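You operate a simulated robot arm through the tools that you are given. There is no shell and no other tool. Be economical: measure what you need, move in short steps, check, and stop when the job is done.

Carry out the task below with a simulated robot arm. There is one attempt and no reset: what you move stays moved.

## Task
Push the drain hose end back into its inlet, wipe up the soap drips and finish the spin.
Fine: pink sponge back; lid stays shut; press start last and watch till DONE.

The check looks at the end state, three seconds after you hand in, the way a careful person would. Anything else that was tipped, shoved, dropped, spilled or broken makes it a failure. A push-on lid holds only when it is set on centred and level and pressed home; a screw cap is set on level and turned clockwise until tight.

## Robot
A 6-joint arm with a two-finger parallel gripper, fixed in place. Base frame: the origin is at the foot of the arm, x ahead of it, y to its left, z up. Lengths are in mm, angles in degrees, forces in N, time in s.
With the tool pointing down near the work surface it reaches from about 200 to 660 mm from the base axis. Its first joint turns from -66.0 to 66.0 degrees. Payload 2.9 kg.
The tool frame sits at the grasp point between the pads (the TCP): z along the fingers, y along the line on which they close. The tips reach 30 mm beyond it. The gripper opens to 110 mm. The fingers are 20 mm wide and 10 mm thick; the gripper's body (48 by 112 mm) begins 55 mm behind the TCP.
Orientation is that of the tool frame in the base frame, as a unit quaternion [w, x, y, z]. With the fingers straight down and closing along the base's y, the tool's x points along the base's -x, its y along +y and its z along -z.

## Interface
- The arm moves only by the tool arm_command. Its argument "steps" is a list of rows, each an object (a shift or turn left out is 0, a gripper value left out holds the last) with "rot": the turn, a rotation vector about the tool's x, y, z in units of 45 degrees (1.0 is 45 degrees), a list of three; "translation": the shift along the tool's x, y, z in units of 150 mm (1.0 is 150 mm), a list of three; "claw": the gripper command, from -1 (shut) to 1 (fully open), values between in proportion. In form: [{"rot": [ax, ay, az], "translation": [dx, dy, dz], "claw": claw}, ...]. A call has 1 to 20 rows; each row is the pose to reach, as a shift and turn from the pose commanded when the call began, along the tool's axes at that moment. A call with a number of a shift or a turn outside -1 to 1 is refused whole. Each row takes 0.2 s and may step no farther than 50 mm and 8.6 degrees from the row before; otherwise, or with a gripper value out of range, the whole call is refused. A pose out of reach is approached as far as the arm can. The call stops where the force on the tool passes 40 N (or 10 N more than at its start, if that is more) or the arm is blocked; 0.2 s more then pass. The fingers move at their own pace (about 108 mm/s each) and stop on an object; they squeeze with about 23 N. The grip force told is the motor's: it shows also when the fingers shut on nothing. Time passes only in rows, and 0.2 s behind the last, so rows that repeat a pose let the fingers close. The reply holds the time, the measured pose of the TCP, the force on the tool along the base axes, the opening and the grip force, in the units named above and with some noise, and new pictures: "views" is both (left out), scene, wrist or none.
- Cameras (640 x 400 px; columns grow to the right, rows downward): "scene" is fixed at [89.3, 441.8, 1398.2]; the picture's right is [-0.63, -0.77, 0.00], its down [-0.33, 0.27, -0.90] and it looks along [0.70, -0.57, -0.43] (base axes); focal length 242 px, centre (320, 200). "wrist" rides on the gripper at [-36, 0, -57] in the tool frame; the picture's right is [0.00, -1.00, 0.00], its down [0.97, 0.00, -0.24] and it looks along [0.24, 0.00, 0.97] (tool axes); focal length 218 px, centre (320, 200).
- measure_at(camera, pixels): for up to 12 pixels [column, row] of the newest picture of that camera ("zoom" is the newest enlarged one), the place [x, y, z] in the base frame of the surface seen there, good to about 2 mm. No time passes.
- inspect(camera, box): a new picture of the part [left, top, right, bottom] of that camera's present view, enlarged. No time passes.
- job_done(): hands the job in; it is judged then, once.

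Go step by step. Measure first, check grasps and placings, and put right what went wrong. The budget is 80 turns and 120 pictures, counting those below and the enlarged ones. Unless the task says otherwise, let go and move clear before handing in, and close with one line.

The tools are called as name(argument=value, ...) on one line, values as JSON. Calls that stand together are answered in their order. arm_command: Moves the arm, as the interface text tells. Its arguments: {"type":"object","properties":{"steps":{"type":"array","items":{"type":"object","properties":{"rot":{"type":"array","items":{"type":"number"}},"translation":{"type":"array","items":{"type":"number"}},"claw":{"type":"number"}}}},"views":{"type":"string","enum":["both","scene","wrist","none"]}},"required":["steps"]} The other tools are called the same way: measure_at (camera, pixels) gives the place of the surface under pixels of a picture; inspect (camera, box) takes an enlarged picture of a part of a camera's view; job_done () hands the job in.

At the start:

```text
time: 0.0
ee_pos: [298.9, -107.0, 1340.6]
tcp_rot: [0.001, 0.0, 1.0, 0.0]
contact_force: [0.6, -0.5, 0.0]
finger_gap: 110.3
gripper_force: 0.0
```

scene: 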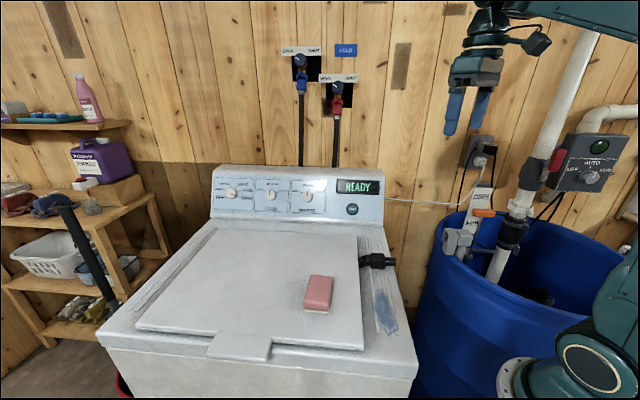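
wrist: 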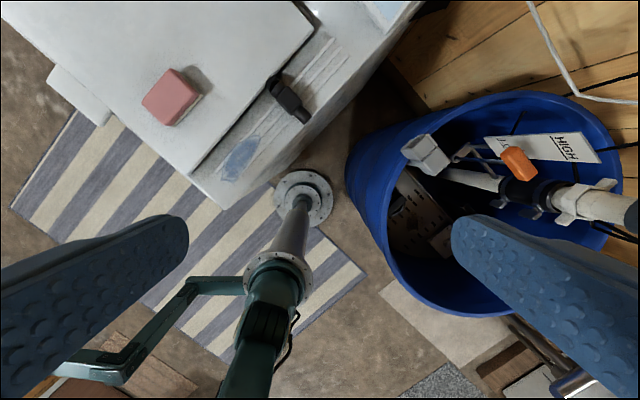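

The scene shows the washer with a pink sponge (318,293), a black hose end (377,261), a blue soap smear (385,312), and the READY display with the button at (352,210). I'll zoom in on these.

inspect(camera="scene", box=[280, 220, 440, 360])

inspect(camera="scene", box=[200, 150, 420, 280])

inspect(camera="scene", box=[400, 100, 640, 340])

measure_at(camera="scene", pixels=[[318, 285], [318, 308], [308, 292], [330, 292], [365, 261], [377, 260], [392, 262], [380, 295], [388, 330], [352, 210], [357, 187], [340, 340]])

```text
2.86 times, centred on (360, 290) of scene
```

zoom: 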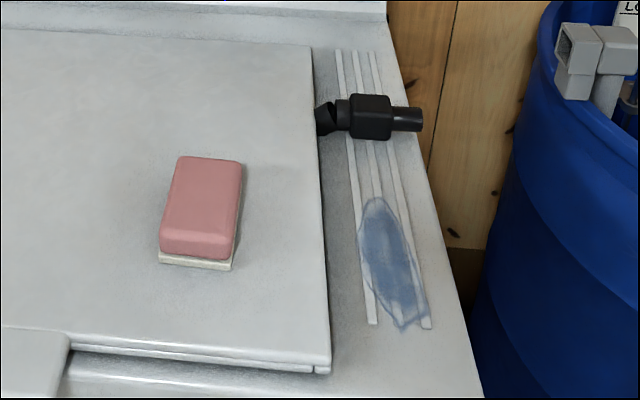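

```text
2.91 times, centred on (310, 215) of scene
```

zoom: 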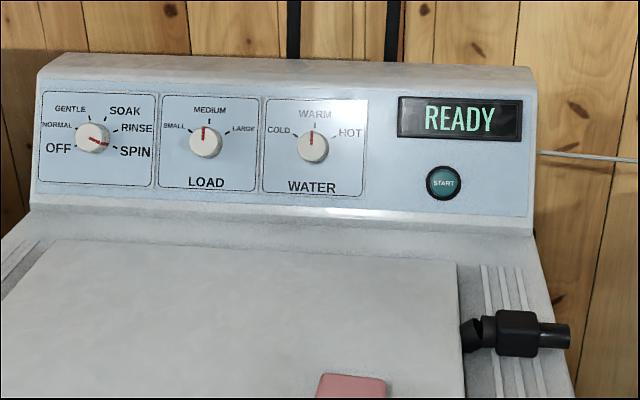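

```text
1.67 times, centred on (520, 220) of scene
```

zoom: 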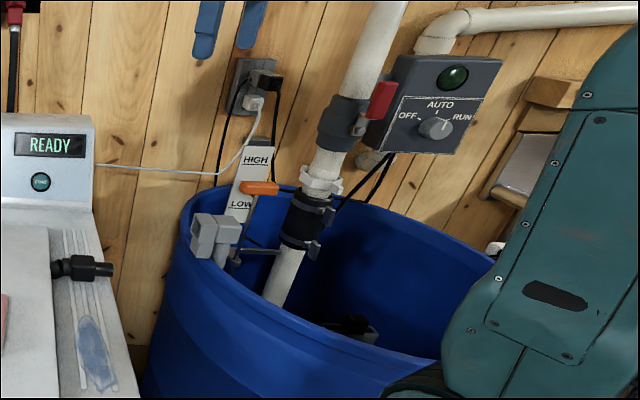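

```text
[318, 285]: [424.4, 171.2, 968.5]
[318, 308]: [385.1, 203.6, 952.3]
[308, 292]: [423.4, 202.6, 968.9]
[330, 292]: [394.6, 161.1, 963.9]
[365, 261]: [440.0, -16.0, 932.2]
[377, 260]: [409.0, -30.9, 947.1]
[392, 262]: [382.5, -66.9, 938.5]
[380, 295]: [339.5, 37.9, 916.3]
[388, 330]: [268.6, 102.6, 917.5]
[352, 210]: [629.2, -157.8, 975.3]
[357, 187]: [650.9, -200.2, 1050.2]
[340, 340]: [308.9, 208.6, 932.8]
```

The hose end points at a grey inlet box on the barrel rim (scene ~458,243). I'll measure it and look at it closer.

inspect(camera="scene", box=[425, 200, 525, 275])

measure_at(camera="scene", pixels=[[447, 241], [447, 252], [460, 236], [468, 240], [451, 230], [485, 213], [365, 255], [372, 262], [385, 260], [388, 255], [396, 261], [366, 268]])

inspect(camera="wrist", box=[220, 40, 460, 190])

inspect(camera="wrist", box=[380, 100, 620, 250])

```text
5.33 times, centred on (475, 238) of scene
```

zoom: 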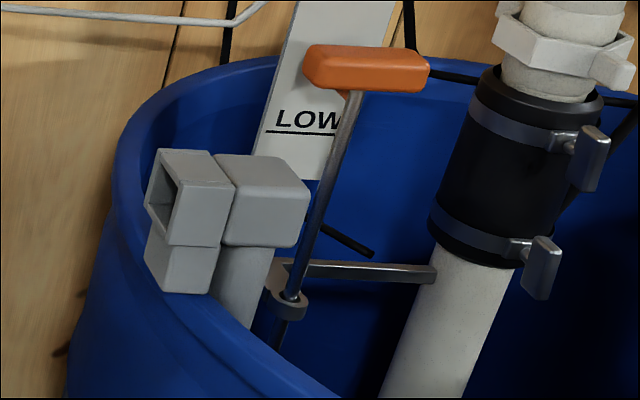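

```text
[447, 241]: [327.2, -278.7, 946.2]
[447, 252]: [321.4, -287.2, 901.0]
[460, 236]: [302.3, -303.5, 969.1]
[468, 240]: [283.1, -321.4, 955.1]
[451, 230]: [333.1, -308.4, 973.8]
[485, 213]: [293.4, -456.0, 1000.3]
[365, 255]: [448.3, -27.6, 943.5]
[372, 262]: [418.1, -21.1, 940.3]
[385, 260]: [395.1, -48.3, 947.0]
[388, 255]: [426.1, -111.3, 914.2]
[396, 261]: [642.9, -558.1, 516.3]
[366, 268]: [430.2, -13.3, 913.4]
```

```text
2.67 times, centred on (340, 115) of wrist
```

zoom: 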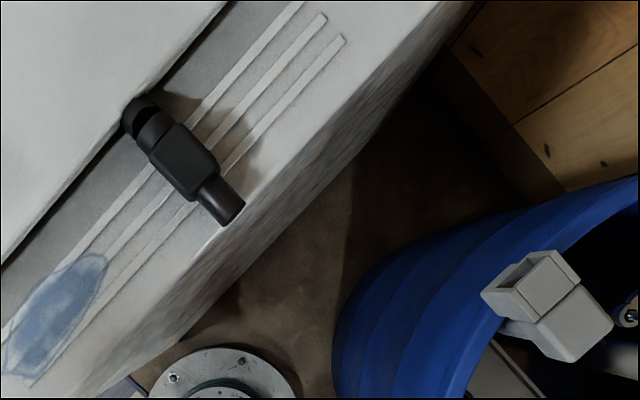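

```text
2.67 times, centred on (500, 175) of wrist
```

zoom: 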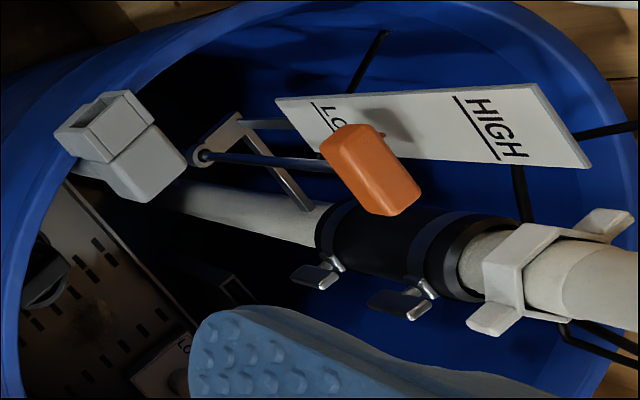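

I need a closer view of the hose end to see how it is attached, so I'll bring the wrist camera over it, well above everything.

arm_command(steps=[{"translation": [-0.2, 0.09, 0.2]}, {"translation": [-0.4, 0.18, 0.4]}, {"translation": [-0.6, 0.27, 0.6]}, {"translation": [-0.8, 0.36, 0.8]}, {"translation": [-1.0, 0.45, 1.0]}], views="wrist")

```text
time: 1.2
ee_pos: [447.5, -40.9, 1190.9]
tcp_rot: [0.001, 0.0, 1.0, -0.001]
contact_force: [-0.2, -0.4, 0.6]
finger_gap: 109.9
gripper_force: 0.1
```

wrist: 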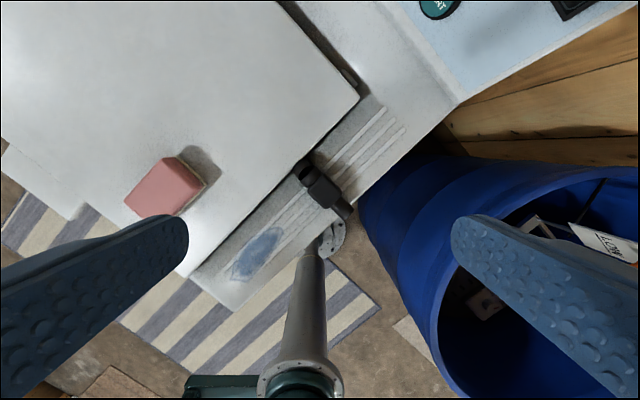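

inspect(camera="wrist", box=[270, 140, 370, 230])

measure_at(camera="wrist", pixels=[[301, 166], [298, 180], [306, 170], [318, 180], [310, 198], [340, 188], [322, 188], [330, 203], [345, 207], [350, 215], [330, 230], [282, 180]])

```text
4.44 times, centred on (320, 185) of wrist
```

zoom: 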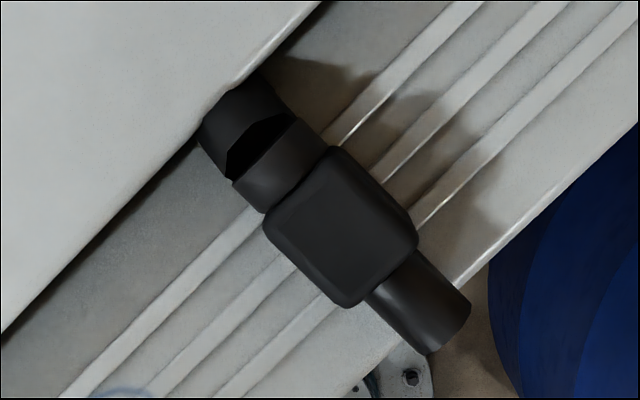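

```text
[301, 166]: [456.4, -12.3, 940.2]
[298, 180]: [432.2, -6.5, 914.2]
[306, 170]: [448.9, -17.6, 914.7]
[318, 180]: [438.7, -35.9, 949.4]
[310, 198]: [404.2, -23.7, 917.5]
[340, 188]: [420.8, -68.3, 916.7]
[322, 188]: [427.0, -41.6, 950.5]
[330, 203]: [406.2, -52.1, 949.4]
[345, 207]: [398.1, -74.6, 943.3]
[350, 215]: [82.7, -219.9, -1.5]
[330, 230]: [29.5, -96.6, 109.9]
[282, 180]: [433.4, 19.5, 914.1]
```

The black piece seems to have an open dark gap at its lid-side end. I'll zoom in tight on it from the scene camera.

inspect(camera="scene", box=[350, 245, 405, 280])

inspect(camera="scene", box=[435, 222, 490, 260])

```text
11.43 times, centred on (378, 262) of scene
```

zoom: 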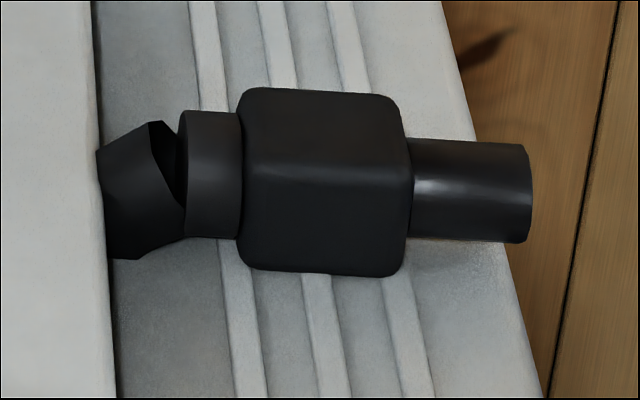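

```text
10.53 times, centred on (462, 241) of scene
```

zoom: 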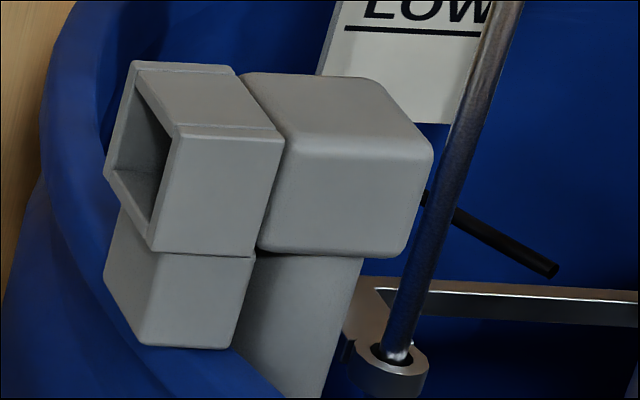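

The black spigot with a square grip block faces right, and the grey socket has a matching square mouth. I'll measure the socket on this zoom, and the lid edge for the machine's directions.

measure_at(camera="zoom", pixels=[[134, 66], [232, 70], [180, 130], [280, 138], [152, 248], [262, 255], [110, 175], [150, 150], [250, 82], [420, 150], [200, 100], [215, 190]])

measure_at(camera="wrist", pixels=[[350, 98], [200, 255], [406, 130], [250, 275], [302, 168], [430, 110], [300, 268], [365, 110], [165, 185], [440, 8]])

```text
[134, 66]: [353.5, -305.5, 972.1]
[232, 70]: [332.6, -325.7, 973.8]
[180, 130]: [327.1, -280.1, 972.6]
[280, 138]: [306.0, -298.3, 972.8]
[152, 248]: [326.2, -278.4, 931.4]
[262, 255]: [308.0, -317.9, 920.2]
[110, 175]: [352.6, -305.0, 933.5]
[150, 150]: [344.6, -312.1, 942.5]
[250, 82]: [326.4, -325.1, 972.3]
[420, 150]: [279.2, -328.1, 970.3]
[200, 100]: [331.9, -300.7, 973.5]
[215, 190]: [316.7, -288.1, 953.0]
```

```text
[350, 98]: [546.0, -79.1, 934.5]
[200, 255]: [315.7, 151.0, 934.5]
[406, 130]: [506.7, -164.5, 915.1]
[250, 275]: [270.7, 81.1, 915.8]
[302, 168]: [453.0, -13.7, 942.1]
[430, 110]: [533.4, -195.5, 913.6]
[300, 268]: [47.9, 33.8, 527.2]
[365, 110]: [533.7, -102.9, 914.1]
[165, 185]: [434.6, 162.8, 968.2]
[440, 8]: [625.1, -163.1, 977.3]
```

In machine axes the lid edge runs along (0.707,-0.707), and the socket mouth is centred near (340,-293,952), facing the washer. The block is near (419,-44) with its top at z 950. I'll turn the tool 45° so it closes across the hose and come down to a hover above it.

arm_command(steps=[{"rot": [0, 0, -0.17], "translation": [0.03, 0, 0.17], "claw": 0.3}, {"rot": [0, 0, -0.34], "translation": [0.06, 0, 0.34]}, {"rot": [0, 0, -0.51], "translation": [0.09, -0.01, 0.51]}, {"rot": [0, 0, -0.68], "translation": [0.12, -0.02, 0.68]}, {"rot": [0, 0, -0.85], "translation": [0.15, -0.02, 0.8]}, {"rot": [0, 0, -1.0], "translation": [0.19, -0.024, 0.9]}, {"rot": [0, 0, -1.0], "translation": [0.19, -0.024, 0.9]}], views="both")

```text
time: 2.8
ee_pos: [421.2, -41.7, 1054.8]
tcp_rot: [0.0, -0.383, 0.924, 0.0]
contact_force: [1.1, 0.9, -0.2]
finger_gap: 71.5
gripper_force: 0.0
```

scene: 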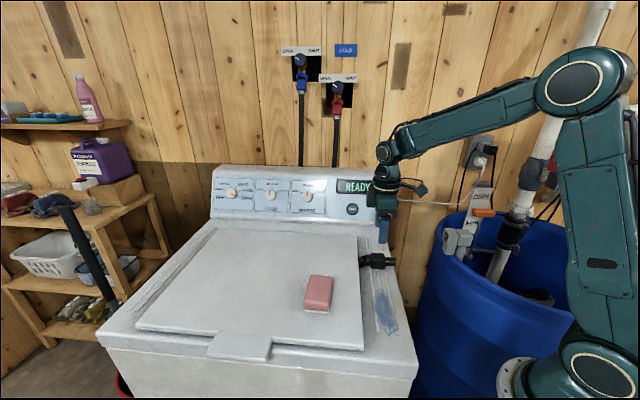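
wrist: 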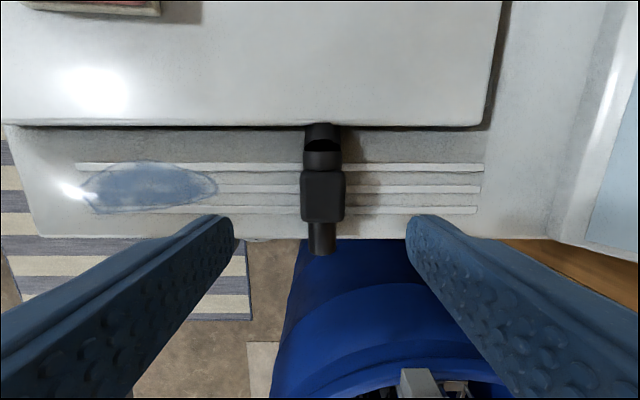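

inspect(camera="wrist", box=[270, 110, 380, 270])

measure_at(camera="wrist", pixels=[[305, 180], [341, 180], [323, 173], [323, 218], [305, 210], [341, 210], [323, 190], [322, 250], [313, 235], [333, 235], [322, 160], [322, 130]])

```text
2.50 times, centred on (325, 190) of wrist
```

zoom: 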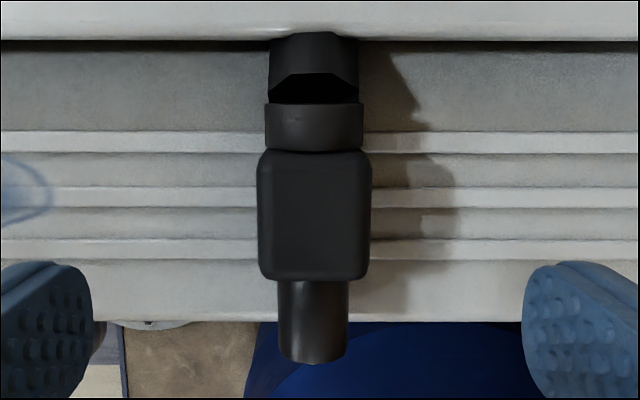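

```text
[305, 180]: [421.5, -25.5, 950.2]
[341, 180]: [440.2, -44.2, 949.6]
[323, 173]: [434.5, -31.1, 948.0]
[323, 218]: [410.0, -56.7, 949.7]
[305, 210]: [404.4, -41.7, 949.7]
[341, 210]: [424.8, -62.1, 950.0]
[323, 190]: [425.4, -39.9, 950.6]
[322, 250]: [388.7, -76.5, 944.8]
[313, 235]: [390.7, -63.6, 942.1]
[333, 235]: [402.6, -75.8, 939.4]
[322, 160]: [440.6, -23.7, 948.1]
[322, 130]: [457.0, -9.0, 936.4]
```

The block centre is about (422,-44), with its top at 950. I'll descend to TCP z≈950 (tips about 5 mm above the deck) and close.

arm_command(steps=[{"translation": [0.008, -0.013, 0.25]}, {"translation": [0.008, -0.013, 0.48]}, {"translation": [0.008, -0.013, 0.6]}, {"translation": [0.008, -0.013, 0.69]}, {"translation": [0.008, -0.013, 0.69]}, {"translation": [0.008, -0.013, 0.69], "claw": -1}, {"translation": [0.008, -0.013, 0.69]}, {"translation": [0.008, -0.013, 0.69]}], views="both")

```text
time: 4.6
ee_pos: [421.3, -44.7, 952.0]
tcp_rot: [0.001, -0.382, 0.924, 0.001]
contact_force: [-0.2, -0.2, 0.5]
finger_gap: 35.5
gripper_force: 22.9
```

scene: 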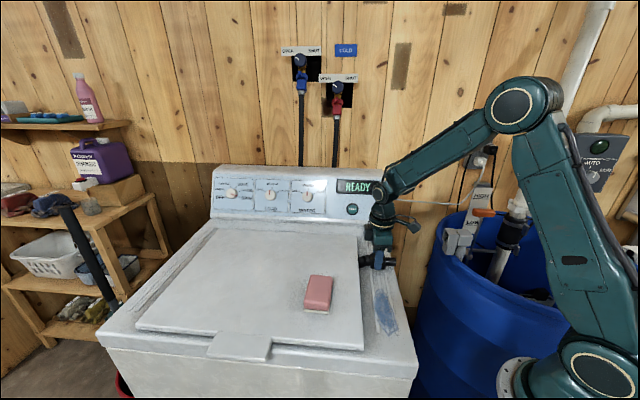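
wrist: 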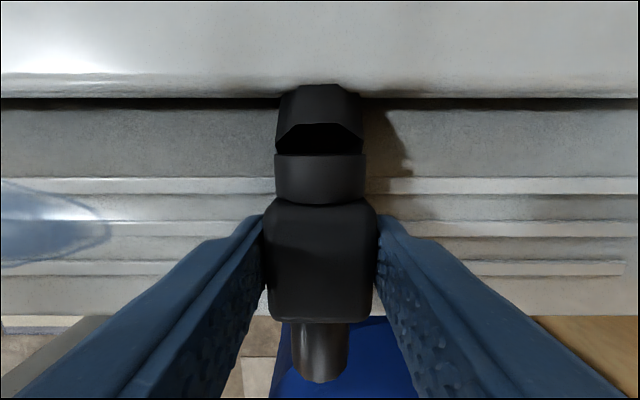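

The grip is solid at 35.5 mm. I'll lift it a little and watch the force and the hose.

arm_command(steps=[{"translation": [0, 0, -0.07]}, {"translation": [0.03, 0, -0.14]}, {"translation": [0.06, 0, -0.2]}, {"translation": [0.06, 0, -0.2]}], views="both")

inspect(camera="scene", box=[330, 200, 430, 290])

```text
time: 5.6
ee_pos: [415.0, -50.1, 982.6]
tcp_rot: [0.0, -0.383, 0.924, 0.0]
contact_force: [-0.1, -0.2, -1.0]
finger_gap: 35.9
gripper_force: 23.3
```

scene: 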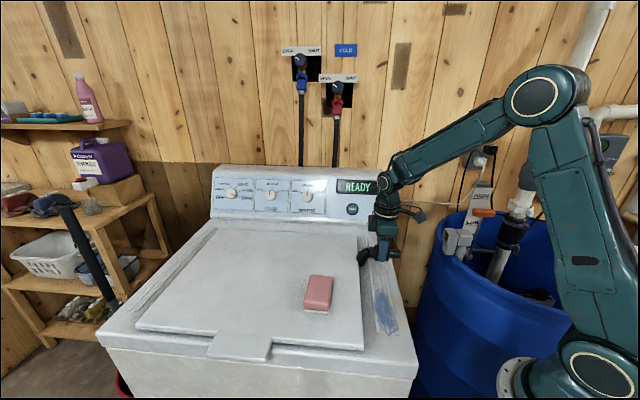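
wrist: 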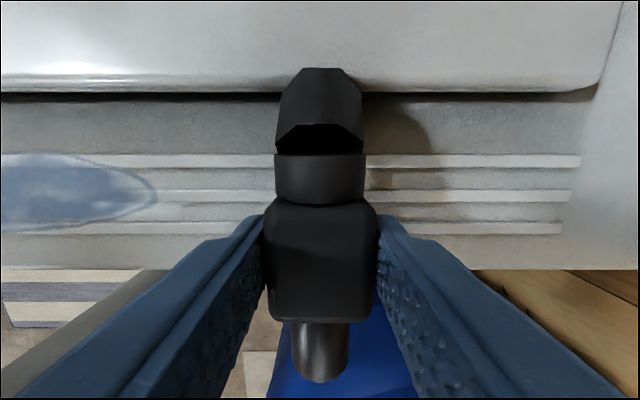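

```text
4.44 times, centred on (380, 245) of scene
```

zoom: 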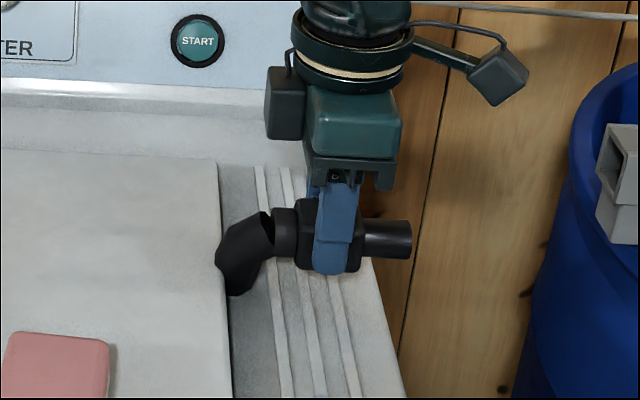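

The elbow follows with almost no force. I'll lift further to clear the edge and look again.

arm_command(steps=[{"translation": [0.05, -0.05, -0.15]}, {"translation": [0.15, -0.15, -0.3]}, {"translation": [0.3, -0.3, -0.4]}, {"translation": [0.3, -0.3, -0.4]}], views="both")

inspect(camera="scene", box=[340, 180, 480, 280])

```text
time: 6.6
ee_pos: [414.0, -115.5, 1044.6]
tcp_rot: [-0.001, -0.383, 0.924, 0.0]
contact_force: [-0.5, 0.0, -1.3]
finger_gap: 35.5
gripper_force: 23.1
```

scene: 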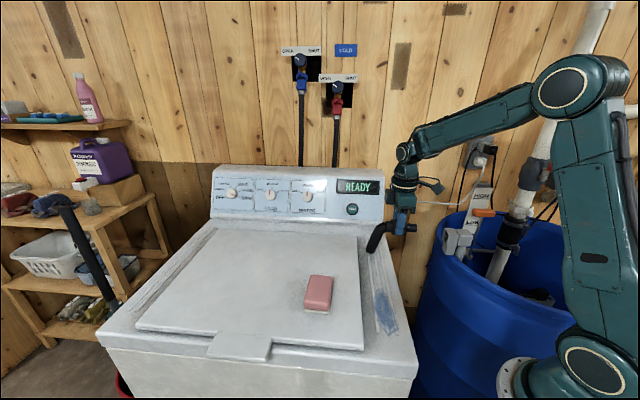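
wrist: 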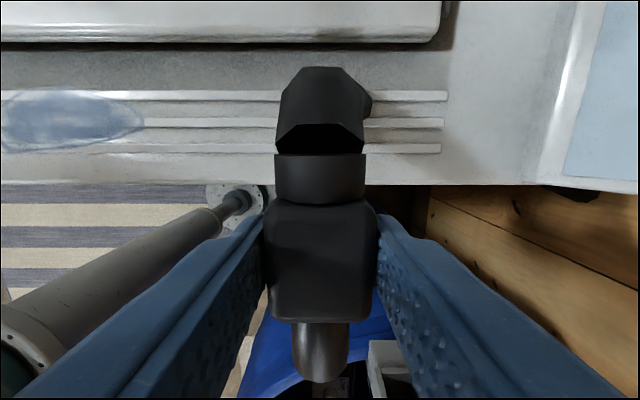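

```text
4.00 times, centred on (410, 230) of scene
```

zoom: 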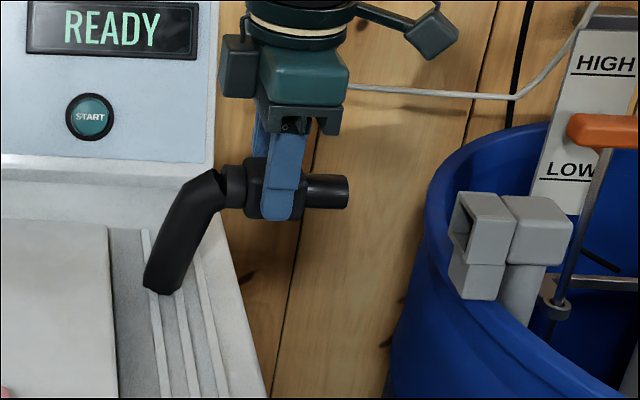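

The hose pays out of the deck freely. I'll measure the held spigot's axis height and tip in this zoom.

measure_at(camera="zoom", pixels=[[330, 178], [330, 190], [330, 204], [344, 180], [346, 192], [342, 204], [315, 190], [258, 180], [478, 235], [462, 235]])

inspect(camera="wrist", box=[240, 280, 440, 400])

measure_at(camera="wrist", pixels=[[320, 330], [320, 350], [320, 372], [300, 350], [341, 350], [378, 345], [390, 345]])

```text
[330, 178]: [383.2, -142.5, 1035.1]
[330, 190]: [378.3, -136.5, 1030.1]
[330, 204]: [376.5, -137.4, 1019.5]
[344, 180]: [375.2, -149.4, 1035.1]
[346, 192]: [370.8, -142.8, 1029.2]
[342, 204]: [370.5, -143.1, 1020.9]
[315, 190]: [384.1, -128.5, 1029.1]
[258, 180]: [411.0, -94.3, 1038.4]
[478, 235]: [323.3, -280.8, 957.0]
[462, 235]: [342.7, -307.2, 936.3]
```

```text
3.20 times, centred on (340, 340) of wrist
```

zoom: 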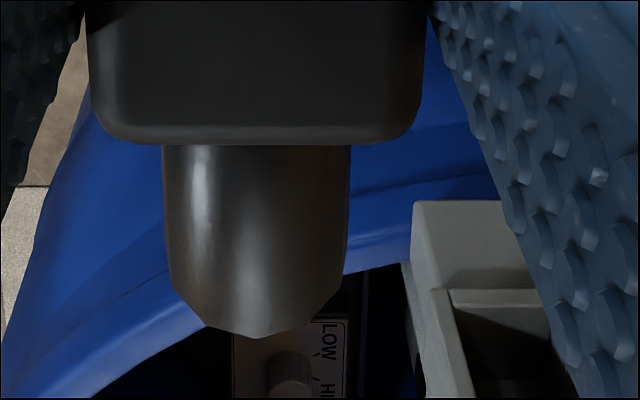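

```text
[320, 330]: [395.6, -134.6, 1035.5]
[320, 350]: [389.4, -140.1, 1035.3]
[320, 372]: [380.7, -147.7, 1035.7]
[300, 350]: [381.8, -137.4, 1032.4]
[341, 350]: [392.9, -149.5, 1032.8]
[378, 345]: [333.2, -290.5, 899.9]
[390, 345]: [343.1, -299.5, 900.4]
```

The spigot axis is 20 mm below the TCP and its tip about 51 mm ahead; the diameter is about 22. I'll approach so the spigot lines up across with the socket (v≈447.7), still above and short of it, then re-measure.

arm_command(steps=[{"translation": [0.14, -0.2, 0]}, {"translation": [0.3, -0.35, -0.0]}, {"translation": [0.45, -0.489, 0.05]}, {"translation": [0.5, -0.489, 0.2]}, {"translation": [0.5, -0.489, 0.3]}, {"translation": [0.5, -0.489, 0.3]}], views="both")

inspect(camera="scene", box=[390, 200, 490, 270])

inspect(camera="wrist", box=[220, 270, 420, 400])

```text
time: 8.0
ee_pos: [414.3, -220.3, 996.4]
tcp_rot: [0.001, -0.382, 0.924, 0.0]
contact_force: [-0.6, -0.1, -1.2]
finger_gap: 35.6
gripper_force: 23.6
```

scene: 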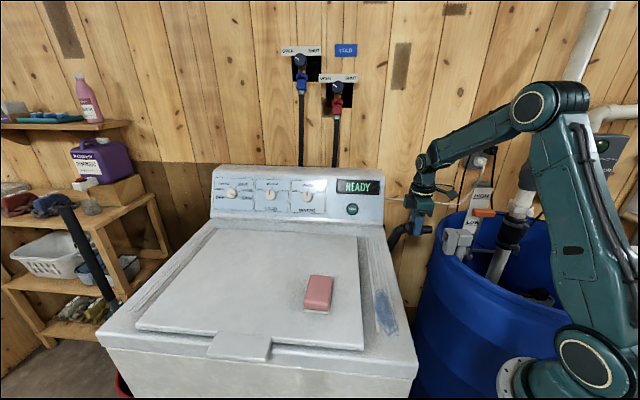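
wrist: 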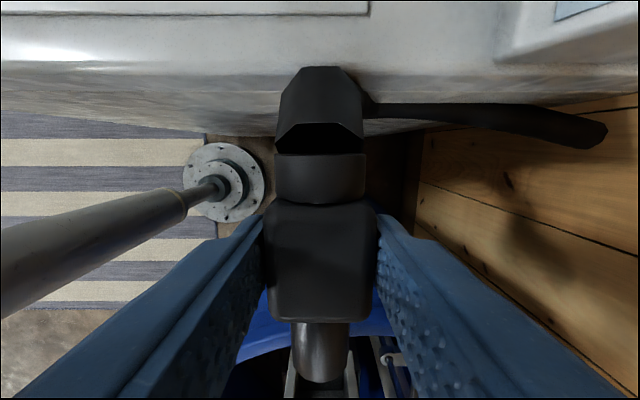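

```text
5.71 times, centred on (440, 235) of scene
```

zoom: 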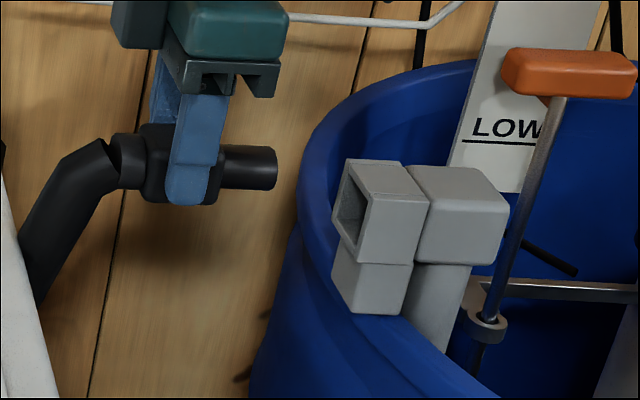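

```text
3.08 times, centred on (320, 335) of wrist
```

zoom: 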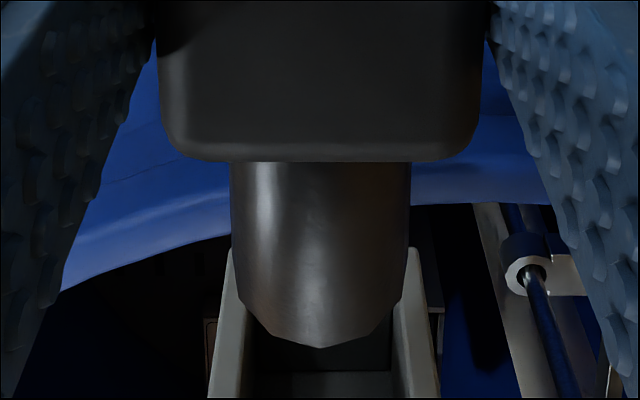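

The spigot looks laterally centred between the socket walls (zoom 240–410). I'll verify with measurements.

measure_at(camera="zoom", pixels=[[226, 300], [415, 300], [222, 350], [420, 350], [320, 330], [320, 300], [245, 260], [400, 260], [318, 388]])

measure_at(camera="scene", pixels=[[451, 229], [461, 229], [446, 240], [452, 246], [454, 235], [432, 227], [432, 231], [437, 229]])

```text
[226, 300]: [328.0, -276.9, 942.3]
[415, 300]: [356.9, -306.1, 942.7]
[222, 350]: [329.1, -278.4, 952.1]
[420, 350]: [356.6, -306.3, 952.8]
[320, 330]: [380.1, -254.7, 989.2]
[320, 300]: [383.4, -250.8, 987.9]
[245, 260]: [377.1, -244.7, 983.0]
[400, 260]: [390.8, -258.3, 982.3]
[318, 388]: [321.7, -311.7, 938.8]
```

```text
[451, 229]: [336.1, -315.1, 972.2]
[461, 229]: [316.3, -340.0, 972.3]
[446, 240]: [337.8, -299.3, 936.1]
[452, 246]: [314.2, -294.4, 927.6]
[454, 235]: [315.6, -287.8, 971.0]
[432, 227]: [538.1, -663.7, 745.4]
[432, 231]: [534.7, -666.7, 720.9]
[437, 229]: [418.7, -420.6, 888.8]
```

Socket centre v≈448.5, z≈953; the spigot v≈448.4. I'll lower 23 mm and advance until the tip is about 10 mm into the mouth.

arm_command(steps=[{"translation": [0, 0, 0.08]}, {"translation": [0, 0, 0.157]}, {"translation": [0.13, 0, 0.157]}, {"translation": [0.25, 0, 0.157]}, {"translation": [0.33, 0, 0.157]}, {"translation": [0.4, 0, 0.157]}, {"translation": [0.4, 0, 0.157]}], views="wrist")

inspect(camera="scene", box=[410, 200, 490, 260])

```text
time: 9.6
ee_pos: [371.5, -260.5, 974.6]
tcp_rot: [0.0, -0.382, 0.924, -0.001]
contact_force: [-1.2, 0.5, -2.3]
finger_gap: 35.5
gripper_force: 23.0
```

wrist: 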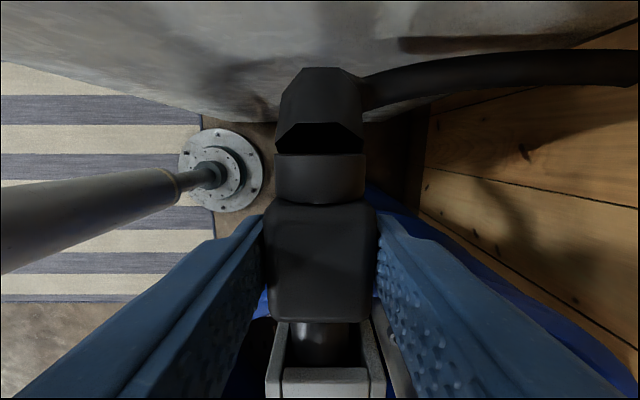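

```text
6.67 times, centred on (450, 230) of scene
```

zoom: 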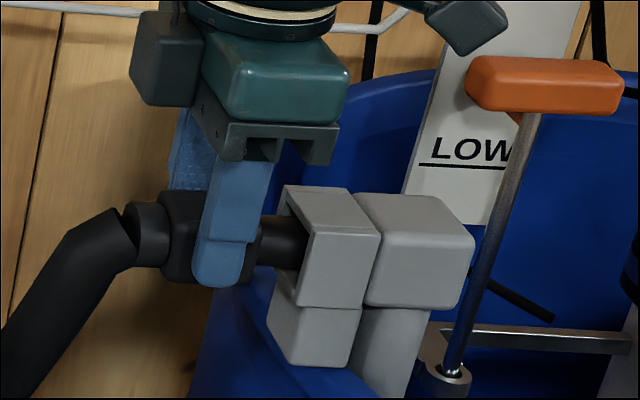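

The spigot is centred and entering freely. I'll push home in small steps until the collar meets the mouth.

arm_command(steps=[{"translation": [0.05, 0, 0]}, {"translation": [0.1, 0, 0]}, {"translation": [0.13, 0, 0]}, {"translation": [0.15, 0, 0]}, {"translation": [0.165, 0, 0]}, {"translation": [0.18, 0, 0]}, {"translation": [0.19, 0, 0]}, {"translation": [0.19, 0, 0]}], views="wrist")

inspect(camera="scene", box=[410, 200, 490, 260])

```text
time: 11.4
ee_pos: [356.0, -279.2, 974.8]
tcp_rot: [0.004, -0.388, 0.921, 0.001]
contact_force: [28.9, 26.9, 8.1]
finger_gap: 35.7
gripper_force: 22.6
```

wrist: 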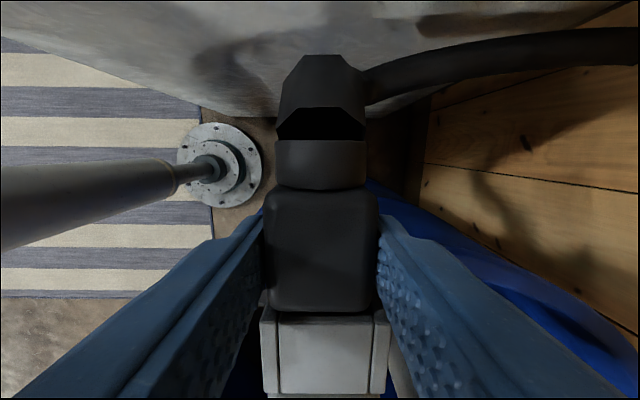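

```text
6.67 times, centred on (450, 230) of scene
```

zoom: 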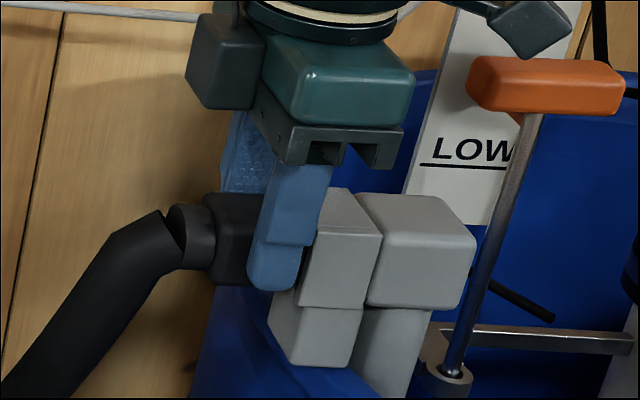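

It's seated: the block is against the socket and the reaction is 39 N. I'll relax the push slightly, open and lift straight up.

arm_command(steps=[{"translation": [-0.025, 0, 0]}, {"translation": [-0.025, 0, 0], "claw": 0.2}, {"translation": [-0.025, 0, 0]}, {"translation": [-0.025, 0, 0]}, {"translation": [-0.025, 0, -0.2]}, {"translation": [-0.025, 0, -0.5]}, {"translation": [-0.025, 0, -0.8]}, {"translation": [-0.025, 0, -0.8]}], views="both")

inspect(camera="scene", box=[390, 200, 490, 270])

```text
time: 13.2
ee_pos: [353.1, -279.2, 1093.4]
tcp_rot: [0.001, -0.382, 0.924, 0.001]
contact_force: [0.5, -0.5, 0.1]
finger_gap: 65.9
gripper_force: 0.0
```

scene: 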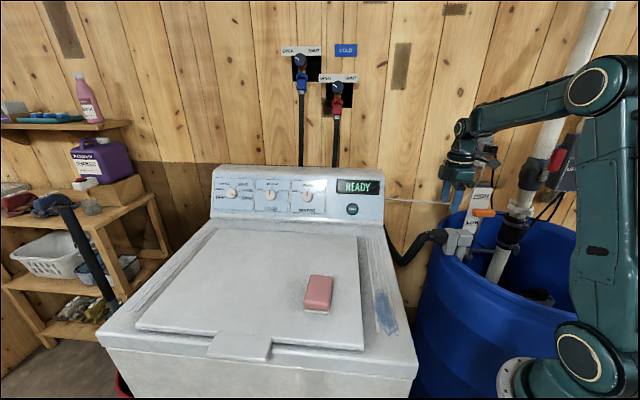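
wrist: 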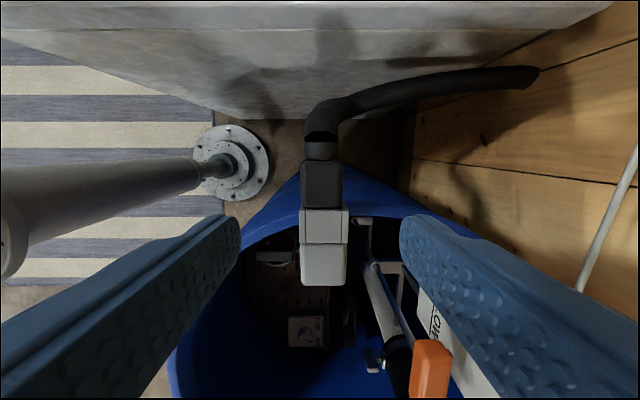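

```text
5.71 times, centred on (440, 235) of scene
```

zoom: 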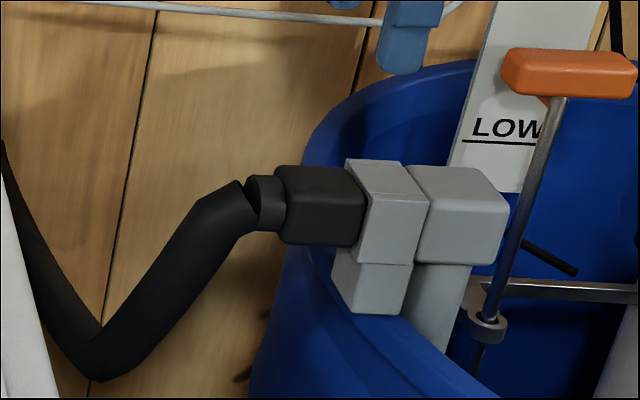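

The hose stays seated after release. Next I move over to the sponge, high above everything, in three hops.

arm_command(steps=[{"translation": [-0.24, 0.19, -0.1]}, {"translation": [-0.48, 0.38, -0.2]}, {"translation": [-0.72, 0.58, -0.2]}, {"translation": [-0.96, 0.77, -0.2]}], views="none")

arm_command(steps=[{"translation": [-0.24, 0.19, 0]}, {"translation": [-0.48, 0.38, 0]}, {"translation": [-0.72, 0.58, 0]}, {"translation": [-0.96, 0.77, 0]}], views="none")

arm_command(steps=[{"translation": [-0.24, 0.19, 0]}, {"translation": [-0.51, 0.4, 0]}, {"translation": [-0.51, 0.4, 0]}], views="wrist")

```text
time: 14.2
ee_pos: [372.2, -96.3, 1122.2]
tcp_rot: [-0.001, -0.381, 0.925, 0.0]
contact_force: [-0.7, 1.4, 1.0]
finger_gap: 65.9
gripper_force: 0.1
```

```text
time: 15.2
ee_pos: [395.9, 88.8, 1125.4]
tcp_rot: [0.0, -0.382, 0.924, 0.0]
contact_force: [0.9, 0.1, -0.2]
finger_gap: 66.1
gripper_force: 0.1
```

```text
refused: row 2 steps farther than a row can; nothing moved
```

arm_command(steps=[{"translation": [-0.2, 0.15, 0]}, {"translation": [-0.4, 0.3, 0]}, {"translation": [-0.51, 0.4, 0]}, {"translation": [-0.51, 0.4, 0]}], views="wrist")

```text
time: 16.2
ee_pos: [405.6, 186.0, 1122.3]
tcp_rot: [0.0, -0.383, 0.924, 0.0]
contact_force: [0.1, -0.4, 0.2]
finger_gap: 65.7
gripper_force: 0.1
```

wrist: 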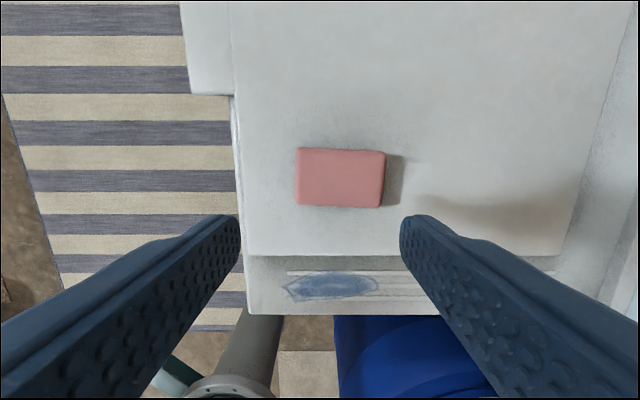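

The sponge lies with its long side along the machine's front-back axis. I'll measure the sponge, soap, lid edge and deck edge.

measure_at(camera="wrist", pixels=[[300, 155], [382, 157], [380, 203], [301, 202], [340, 179], [285, 287], [377, 281], [330, 272], [320, 300], [310, 252], [310, 312], [400, 290]])

inspect(camera="wrist", box=[260, 130, 420, 230])

inspect(camera="wrist", box=[240, 240, 420, 330])

```text
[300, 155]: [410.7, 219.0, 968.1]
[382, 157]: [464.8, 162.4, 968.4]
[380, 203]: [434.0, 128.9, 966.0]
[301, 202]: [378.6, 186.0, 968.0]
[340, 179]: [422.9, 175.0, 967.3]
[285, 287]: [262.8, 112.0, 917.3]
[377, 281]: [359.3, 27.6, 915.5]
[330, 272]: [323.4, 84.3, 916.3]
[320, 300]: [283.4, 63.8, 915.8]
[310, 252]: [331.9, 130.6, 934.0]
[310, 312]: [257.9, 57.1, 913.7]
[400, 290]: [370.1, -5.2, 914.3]
```

```text
4.00 times, centred on (340, 180) of wrist
```

zoom: 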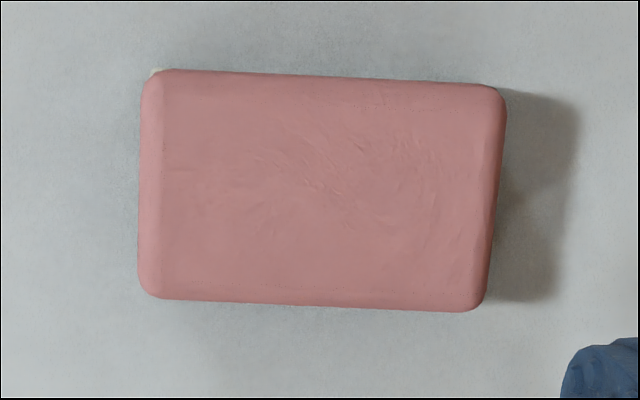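

```text
3.56 times, centred on (330, 285) of wrist
```

zoom: 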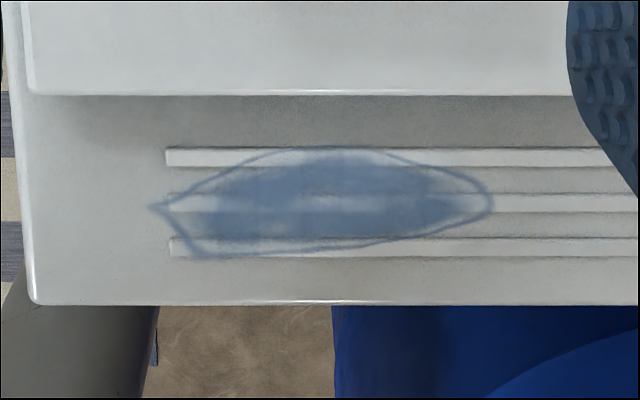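

The sponge is centred at (422,174), about 84×50 and 34 thick. The soap spans u −290..−243 by v 104..237, so a lengthwise sweep of the sponge covers it. I'll open fully and descend to just above the sponge.

arm_command(steps=[{"translation": [-0.021, -0.133, 0.2], "claw": 1}, {"translation": [-0.021, -0.133, 0.45]}, {"translation": [-0.021, -0.133, 0.7]}, {"translation": [-0.021, -0.133, 0.7]}], views="wrist")

```text
time: 17.2
ee_pos: [424.4, 173.6, 1017.6]
tcp_rot: [0.001, -0.383, 0.924, 0.0]
contact_force: [-0.7, 0.1, 0.0]
finger_gap: 109.9
gripper_force: 0.1
```

wrist: 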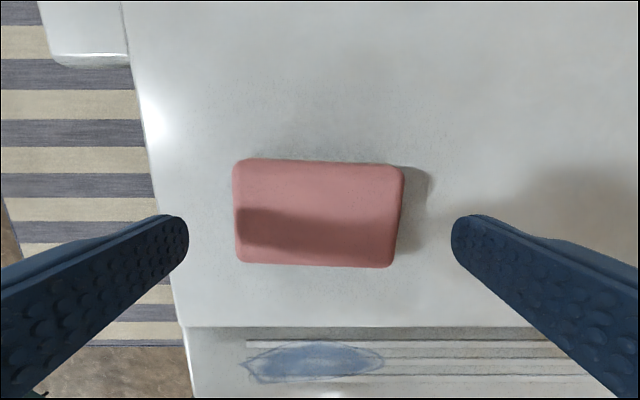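

Centred between the fingers. I'll descend to z≈968.5 and close.

arm_command(steps=[{"translation": [0, 0, 0.15]}, {"translation": [0, 0, 0.25]}, {"translation": [0, 0, 0.325]}, {"translation": [0, 0, 0.325]}, {"translation": [0, 0, 0.325], "claw": -1}, {"translation": [0, 0, 0.325]}, {"translation": [0, 0, 0.325]}], views="wrist")

```text
time: 18.8
ee_pos: [421.4, 173.4, 970.0]
tcp_rot: [0.0, -0.383, 0.924, 0.0]
contact_force: [1.1, 1.0, 0.8]
finger_gap: 90.2
gripper_force: 22.9
```

wrist: 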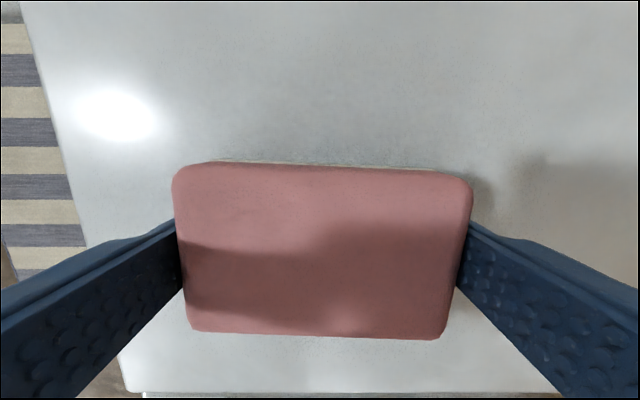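

Gripped at 90 mm. I'll lift and carry it over the front end of the soap patch.

arm_command(steps=[{"translation": [0, 0, -0.2]}, {"translation": [0.1, 0.05, -0.4]}, {"translation": [0.4, 0.1, -0.4]}, {"translation": [0.7, 0.16, -0.4]}, {"translation": [1.0, 0.22, -0.4]}, {"translation": [1.0, 0.22, -0.2]}, {"translation": [1.0, 0.22, 0.0]}, {"translation": [1.0, 0.22, 0.0]}], views="both")

```text
time: 20.6
ee_pos: [292.2, 89.1, 969.6]
tcp_rot: [0.001, -0.383, 0.924, 0.0]
contact_force: [0.3, -0.2, 0.3]
finger_gap: 89.8
gripper_force: 23.3
```

scene: 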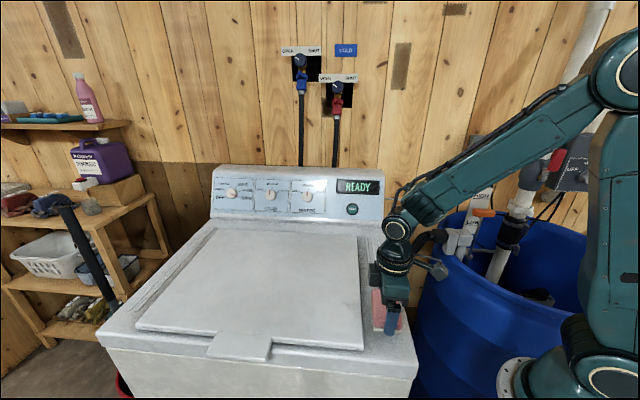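
wrist: 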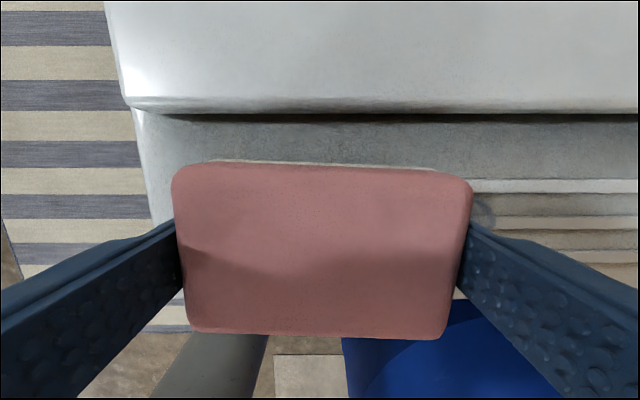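

Sponge over the front of the patch. I'll lower gently to find contact.

arm_command(steps=[{"translation": [0.013, 0, 0.07]}, {"translation": [0.013, 0, 0.1]}, {"translation": [0.013, 0, 0.115]}, {"translation": [0.013, 0, 0.115]}], views="none")

```text
time: 21.6
ee_pos: [291.3, 88.9, 952.5]
tcp_rot: [0.001, -0.383, 0.924, 0.001]
contact_force: [0.4, 0.7, -0.3]
finger_gap: 89.9
gripper_force: 23.2
```

arm_command(steps=[{"translation": [0, 0, 0.007]}, {"translation": [0, 0, 0.014]}, {"translation": [0, 0, 0.014]}], views="none")

```text
time: 22.4
ee_pos: [291.3, 88.2, 950.3]
tcp_rot: [0.001, -0.383, 0.924, 0.001]
contact_force: [-0.7, -0.6, -0.3]
finger_gap: 89.7
gripper_force: 23.4
```

arm_command(steps=[{"translation": [0, 0, 0.008]}, {"translation": [0, 0, 0.016]}, {"translation": [0, 0, 0.016]}], views="none")

inspect(camera="scene", box=[340, 240, 440, 350])

```text
time: 23.2
ee_pos: [291.6, 88.7, 950.0]
tcp_rot: [0.002, -0.382, 0.924, 0.0]
contact_force: [-6.8, -2.3, 38.8]
finger_gap: 89.9
gripper_force: 22.9
```

```text
3.64 times, centred on (390, 295) of scene
```

zoom: 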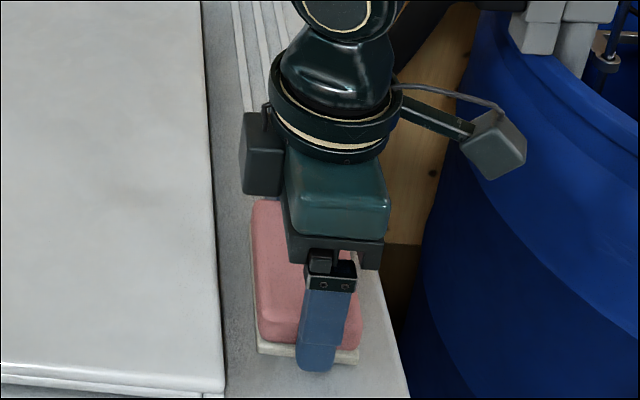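

Contact is stiff at 39 N. I'll ease off about 1.4 mm and sweep lengthwise over the patch and back.

arm_command(steps=[{"translation": [0, 0, -0.01]}, {"translation": [0, 0.03, -0.01]}, {"translation": [0, -0.05, -0.01]}, {"translation": [0, -0.13, -0.01]}, {"translation": [0, -0.21, -0.01]}, {"translation": [0, -0.29, -0.01]}, {"translation": [0, -0.37, -0.01]}, {"translation": [0, -0.45, -0.01]}, {"translation": [0, -0.45, -0.01]}], views="scene")

inspect(camera="scene", box=[340, 240, 440, 350])

```text
time: 25.2
ee_pos: [339.3, 40.2, 950.8]
tcp_rot: [0.0, -0.383, 0.924, 0.0]
contact_force: [-3.2, 2.7, 7.5]
finger_gap: 89.5
gripper_force: 22.6
```

scene: 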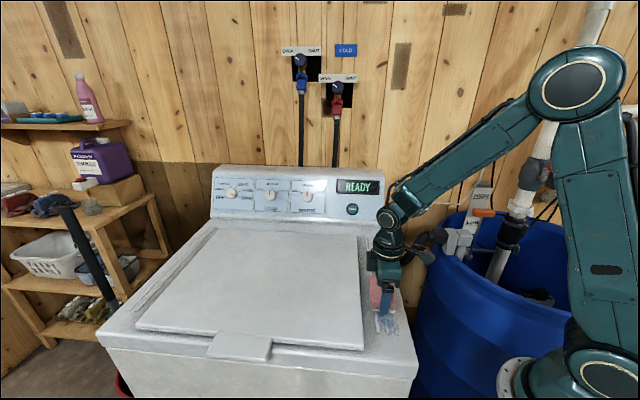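

```text
3.64 times, centred on (390, 295) of scene
```

zoom: 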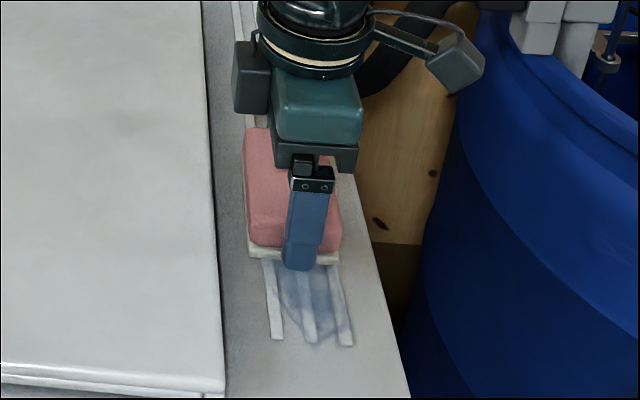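

The patch is fading where it has been wiped. I'll make several back-and-forth strokes with small sideways offsets.

arm_command(steps=[{"translation": [0, 0.08, 0.002]}, {"translation": [0, 0.18, 0.002]}, {"translation": [0, 0.28, 0.002]}, {"translation": [0, 0.38, 0.002]}, {"translation": [0, 0.48, 0.002]}, {"translation": [0.025, 0.5, 0.002]}, {"translation": [0.025, 0.4, 0.002]}, {"translation": [0.025, 0.3, 0.002]}, {"translation": [0.025, 0.2, 0.002]}, {"translation": [0.025, 0.1, 0.002]}, {"translation": [0.025, 0.0, 0.002]}, {"translation": [-0.025, 0.0, 0.002]}, {"translation": [-0.025, 0.1, 0.002]}, {"translation": [-0.025, 0.2, 0.002]}, {"translation": [-0.025, 0.3, 0.002]}, {"translation": [-0.025, 0.4, 0.002]}, {"translation": [-0.025, 0.5, 0.002]}, {"translation": [-0.025, 0.5, 0.002]}], views="none")

inspect(camera="scene", box=[340, 240, 440, 350])

```text
time: 29.0
ee_pos: [289.0, 97.1, 950.2]
tcp_rot: [0.0, -0.382, 0.924, 0.0]
contact_force: [-0.2, 0.6, -0.8]
finger_gap: 89.4
gripper_force: 22.9
```

```text
3.64 times, centred on (390, 295) of scene
```

zoom: 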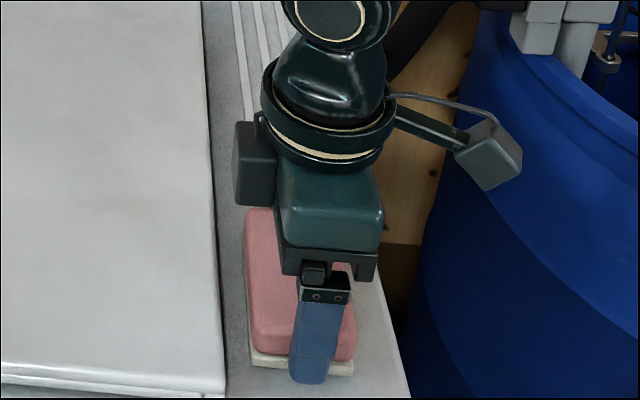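

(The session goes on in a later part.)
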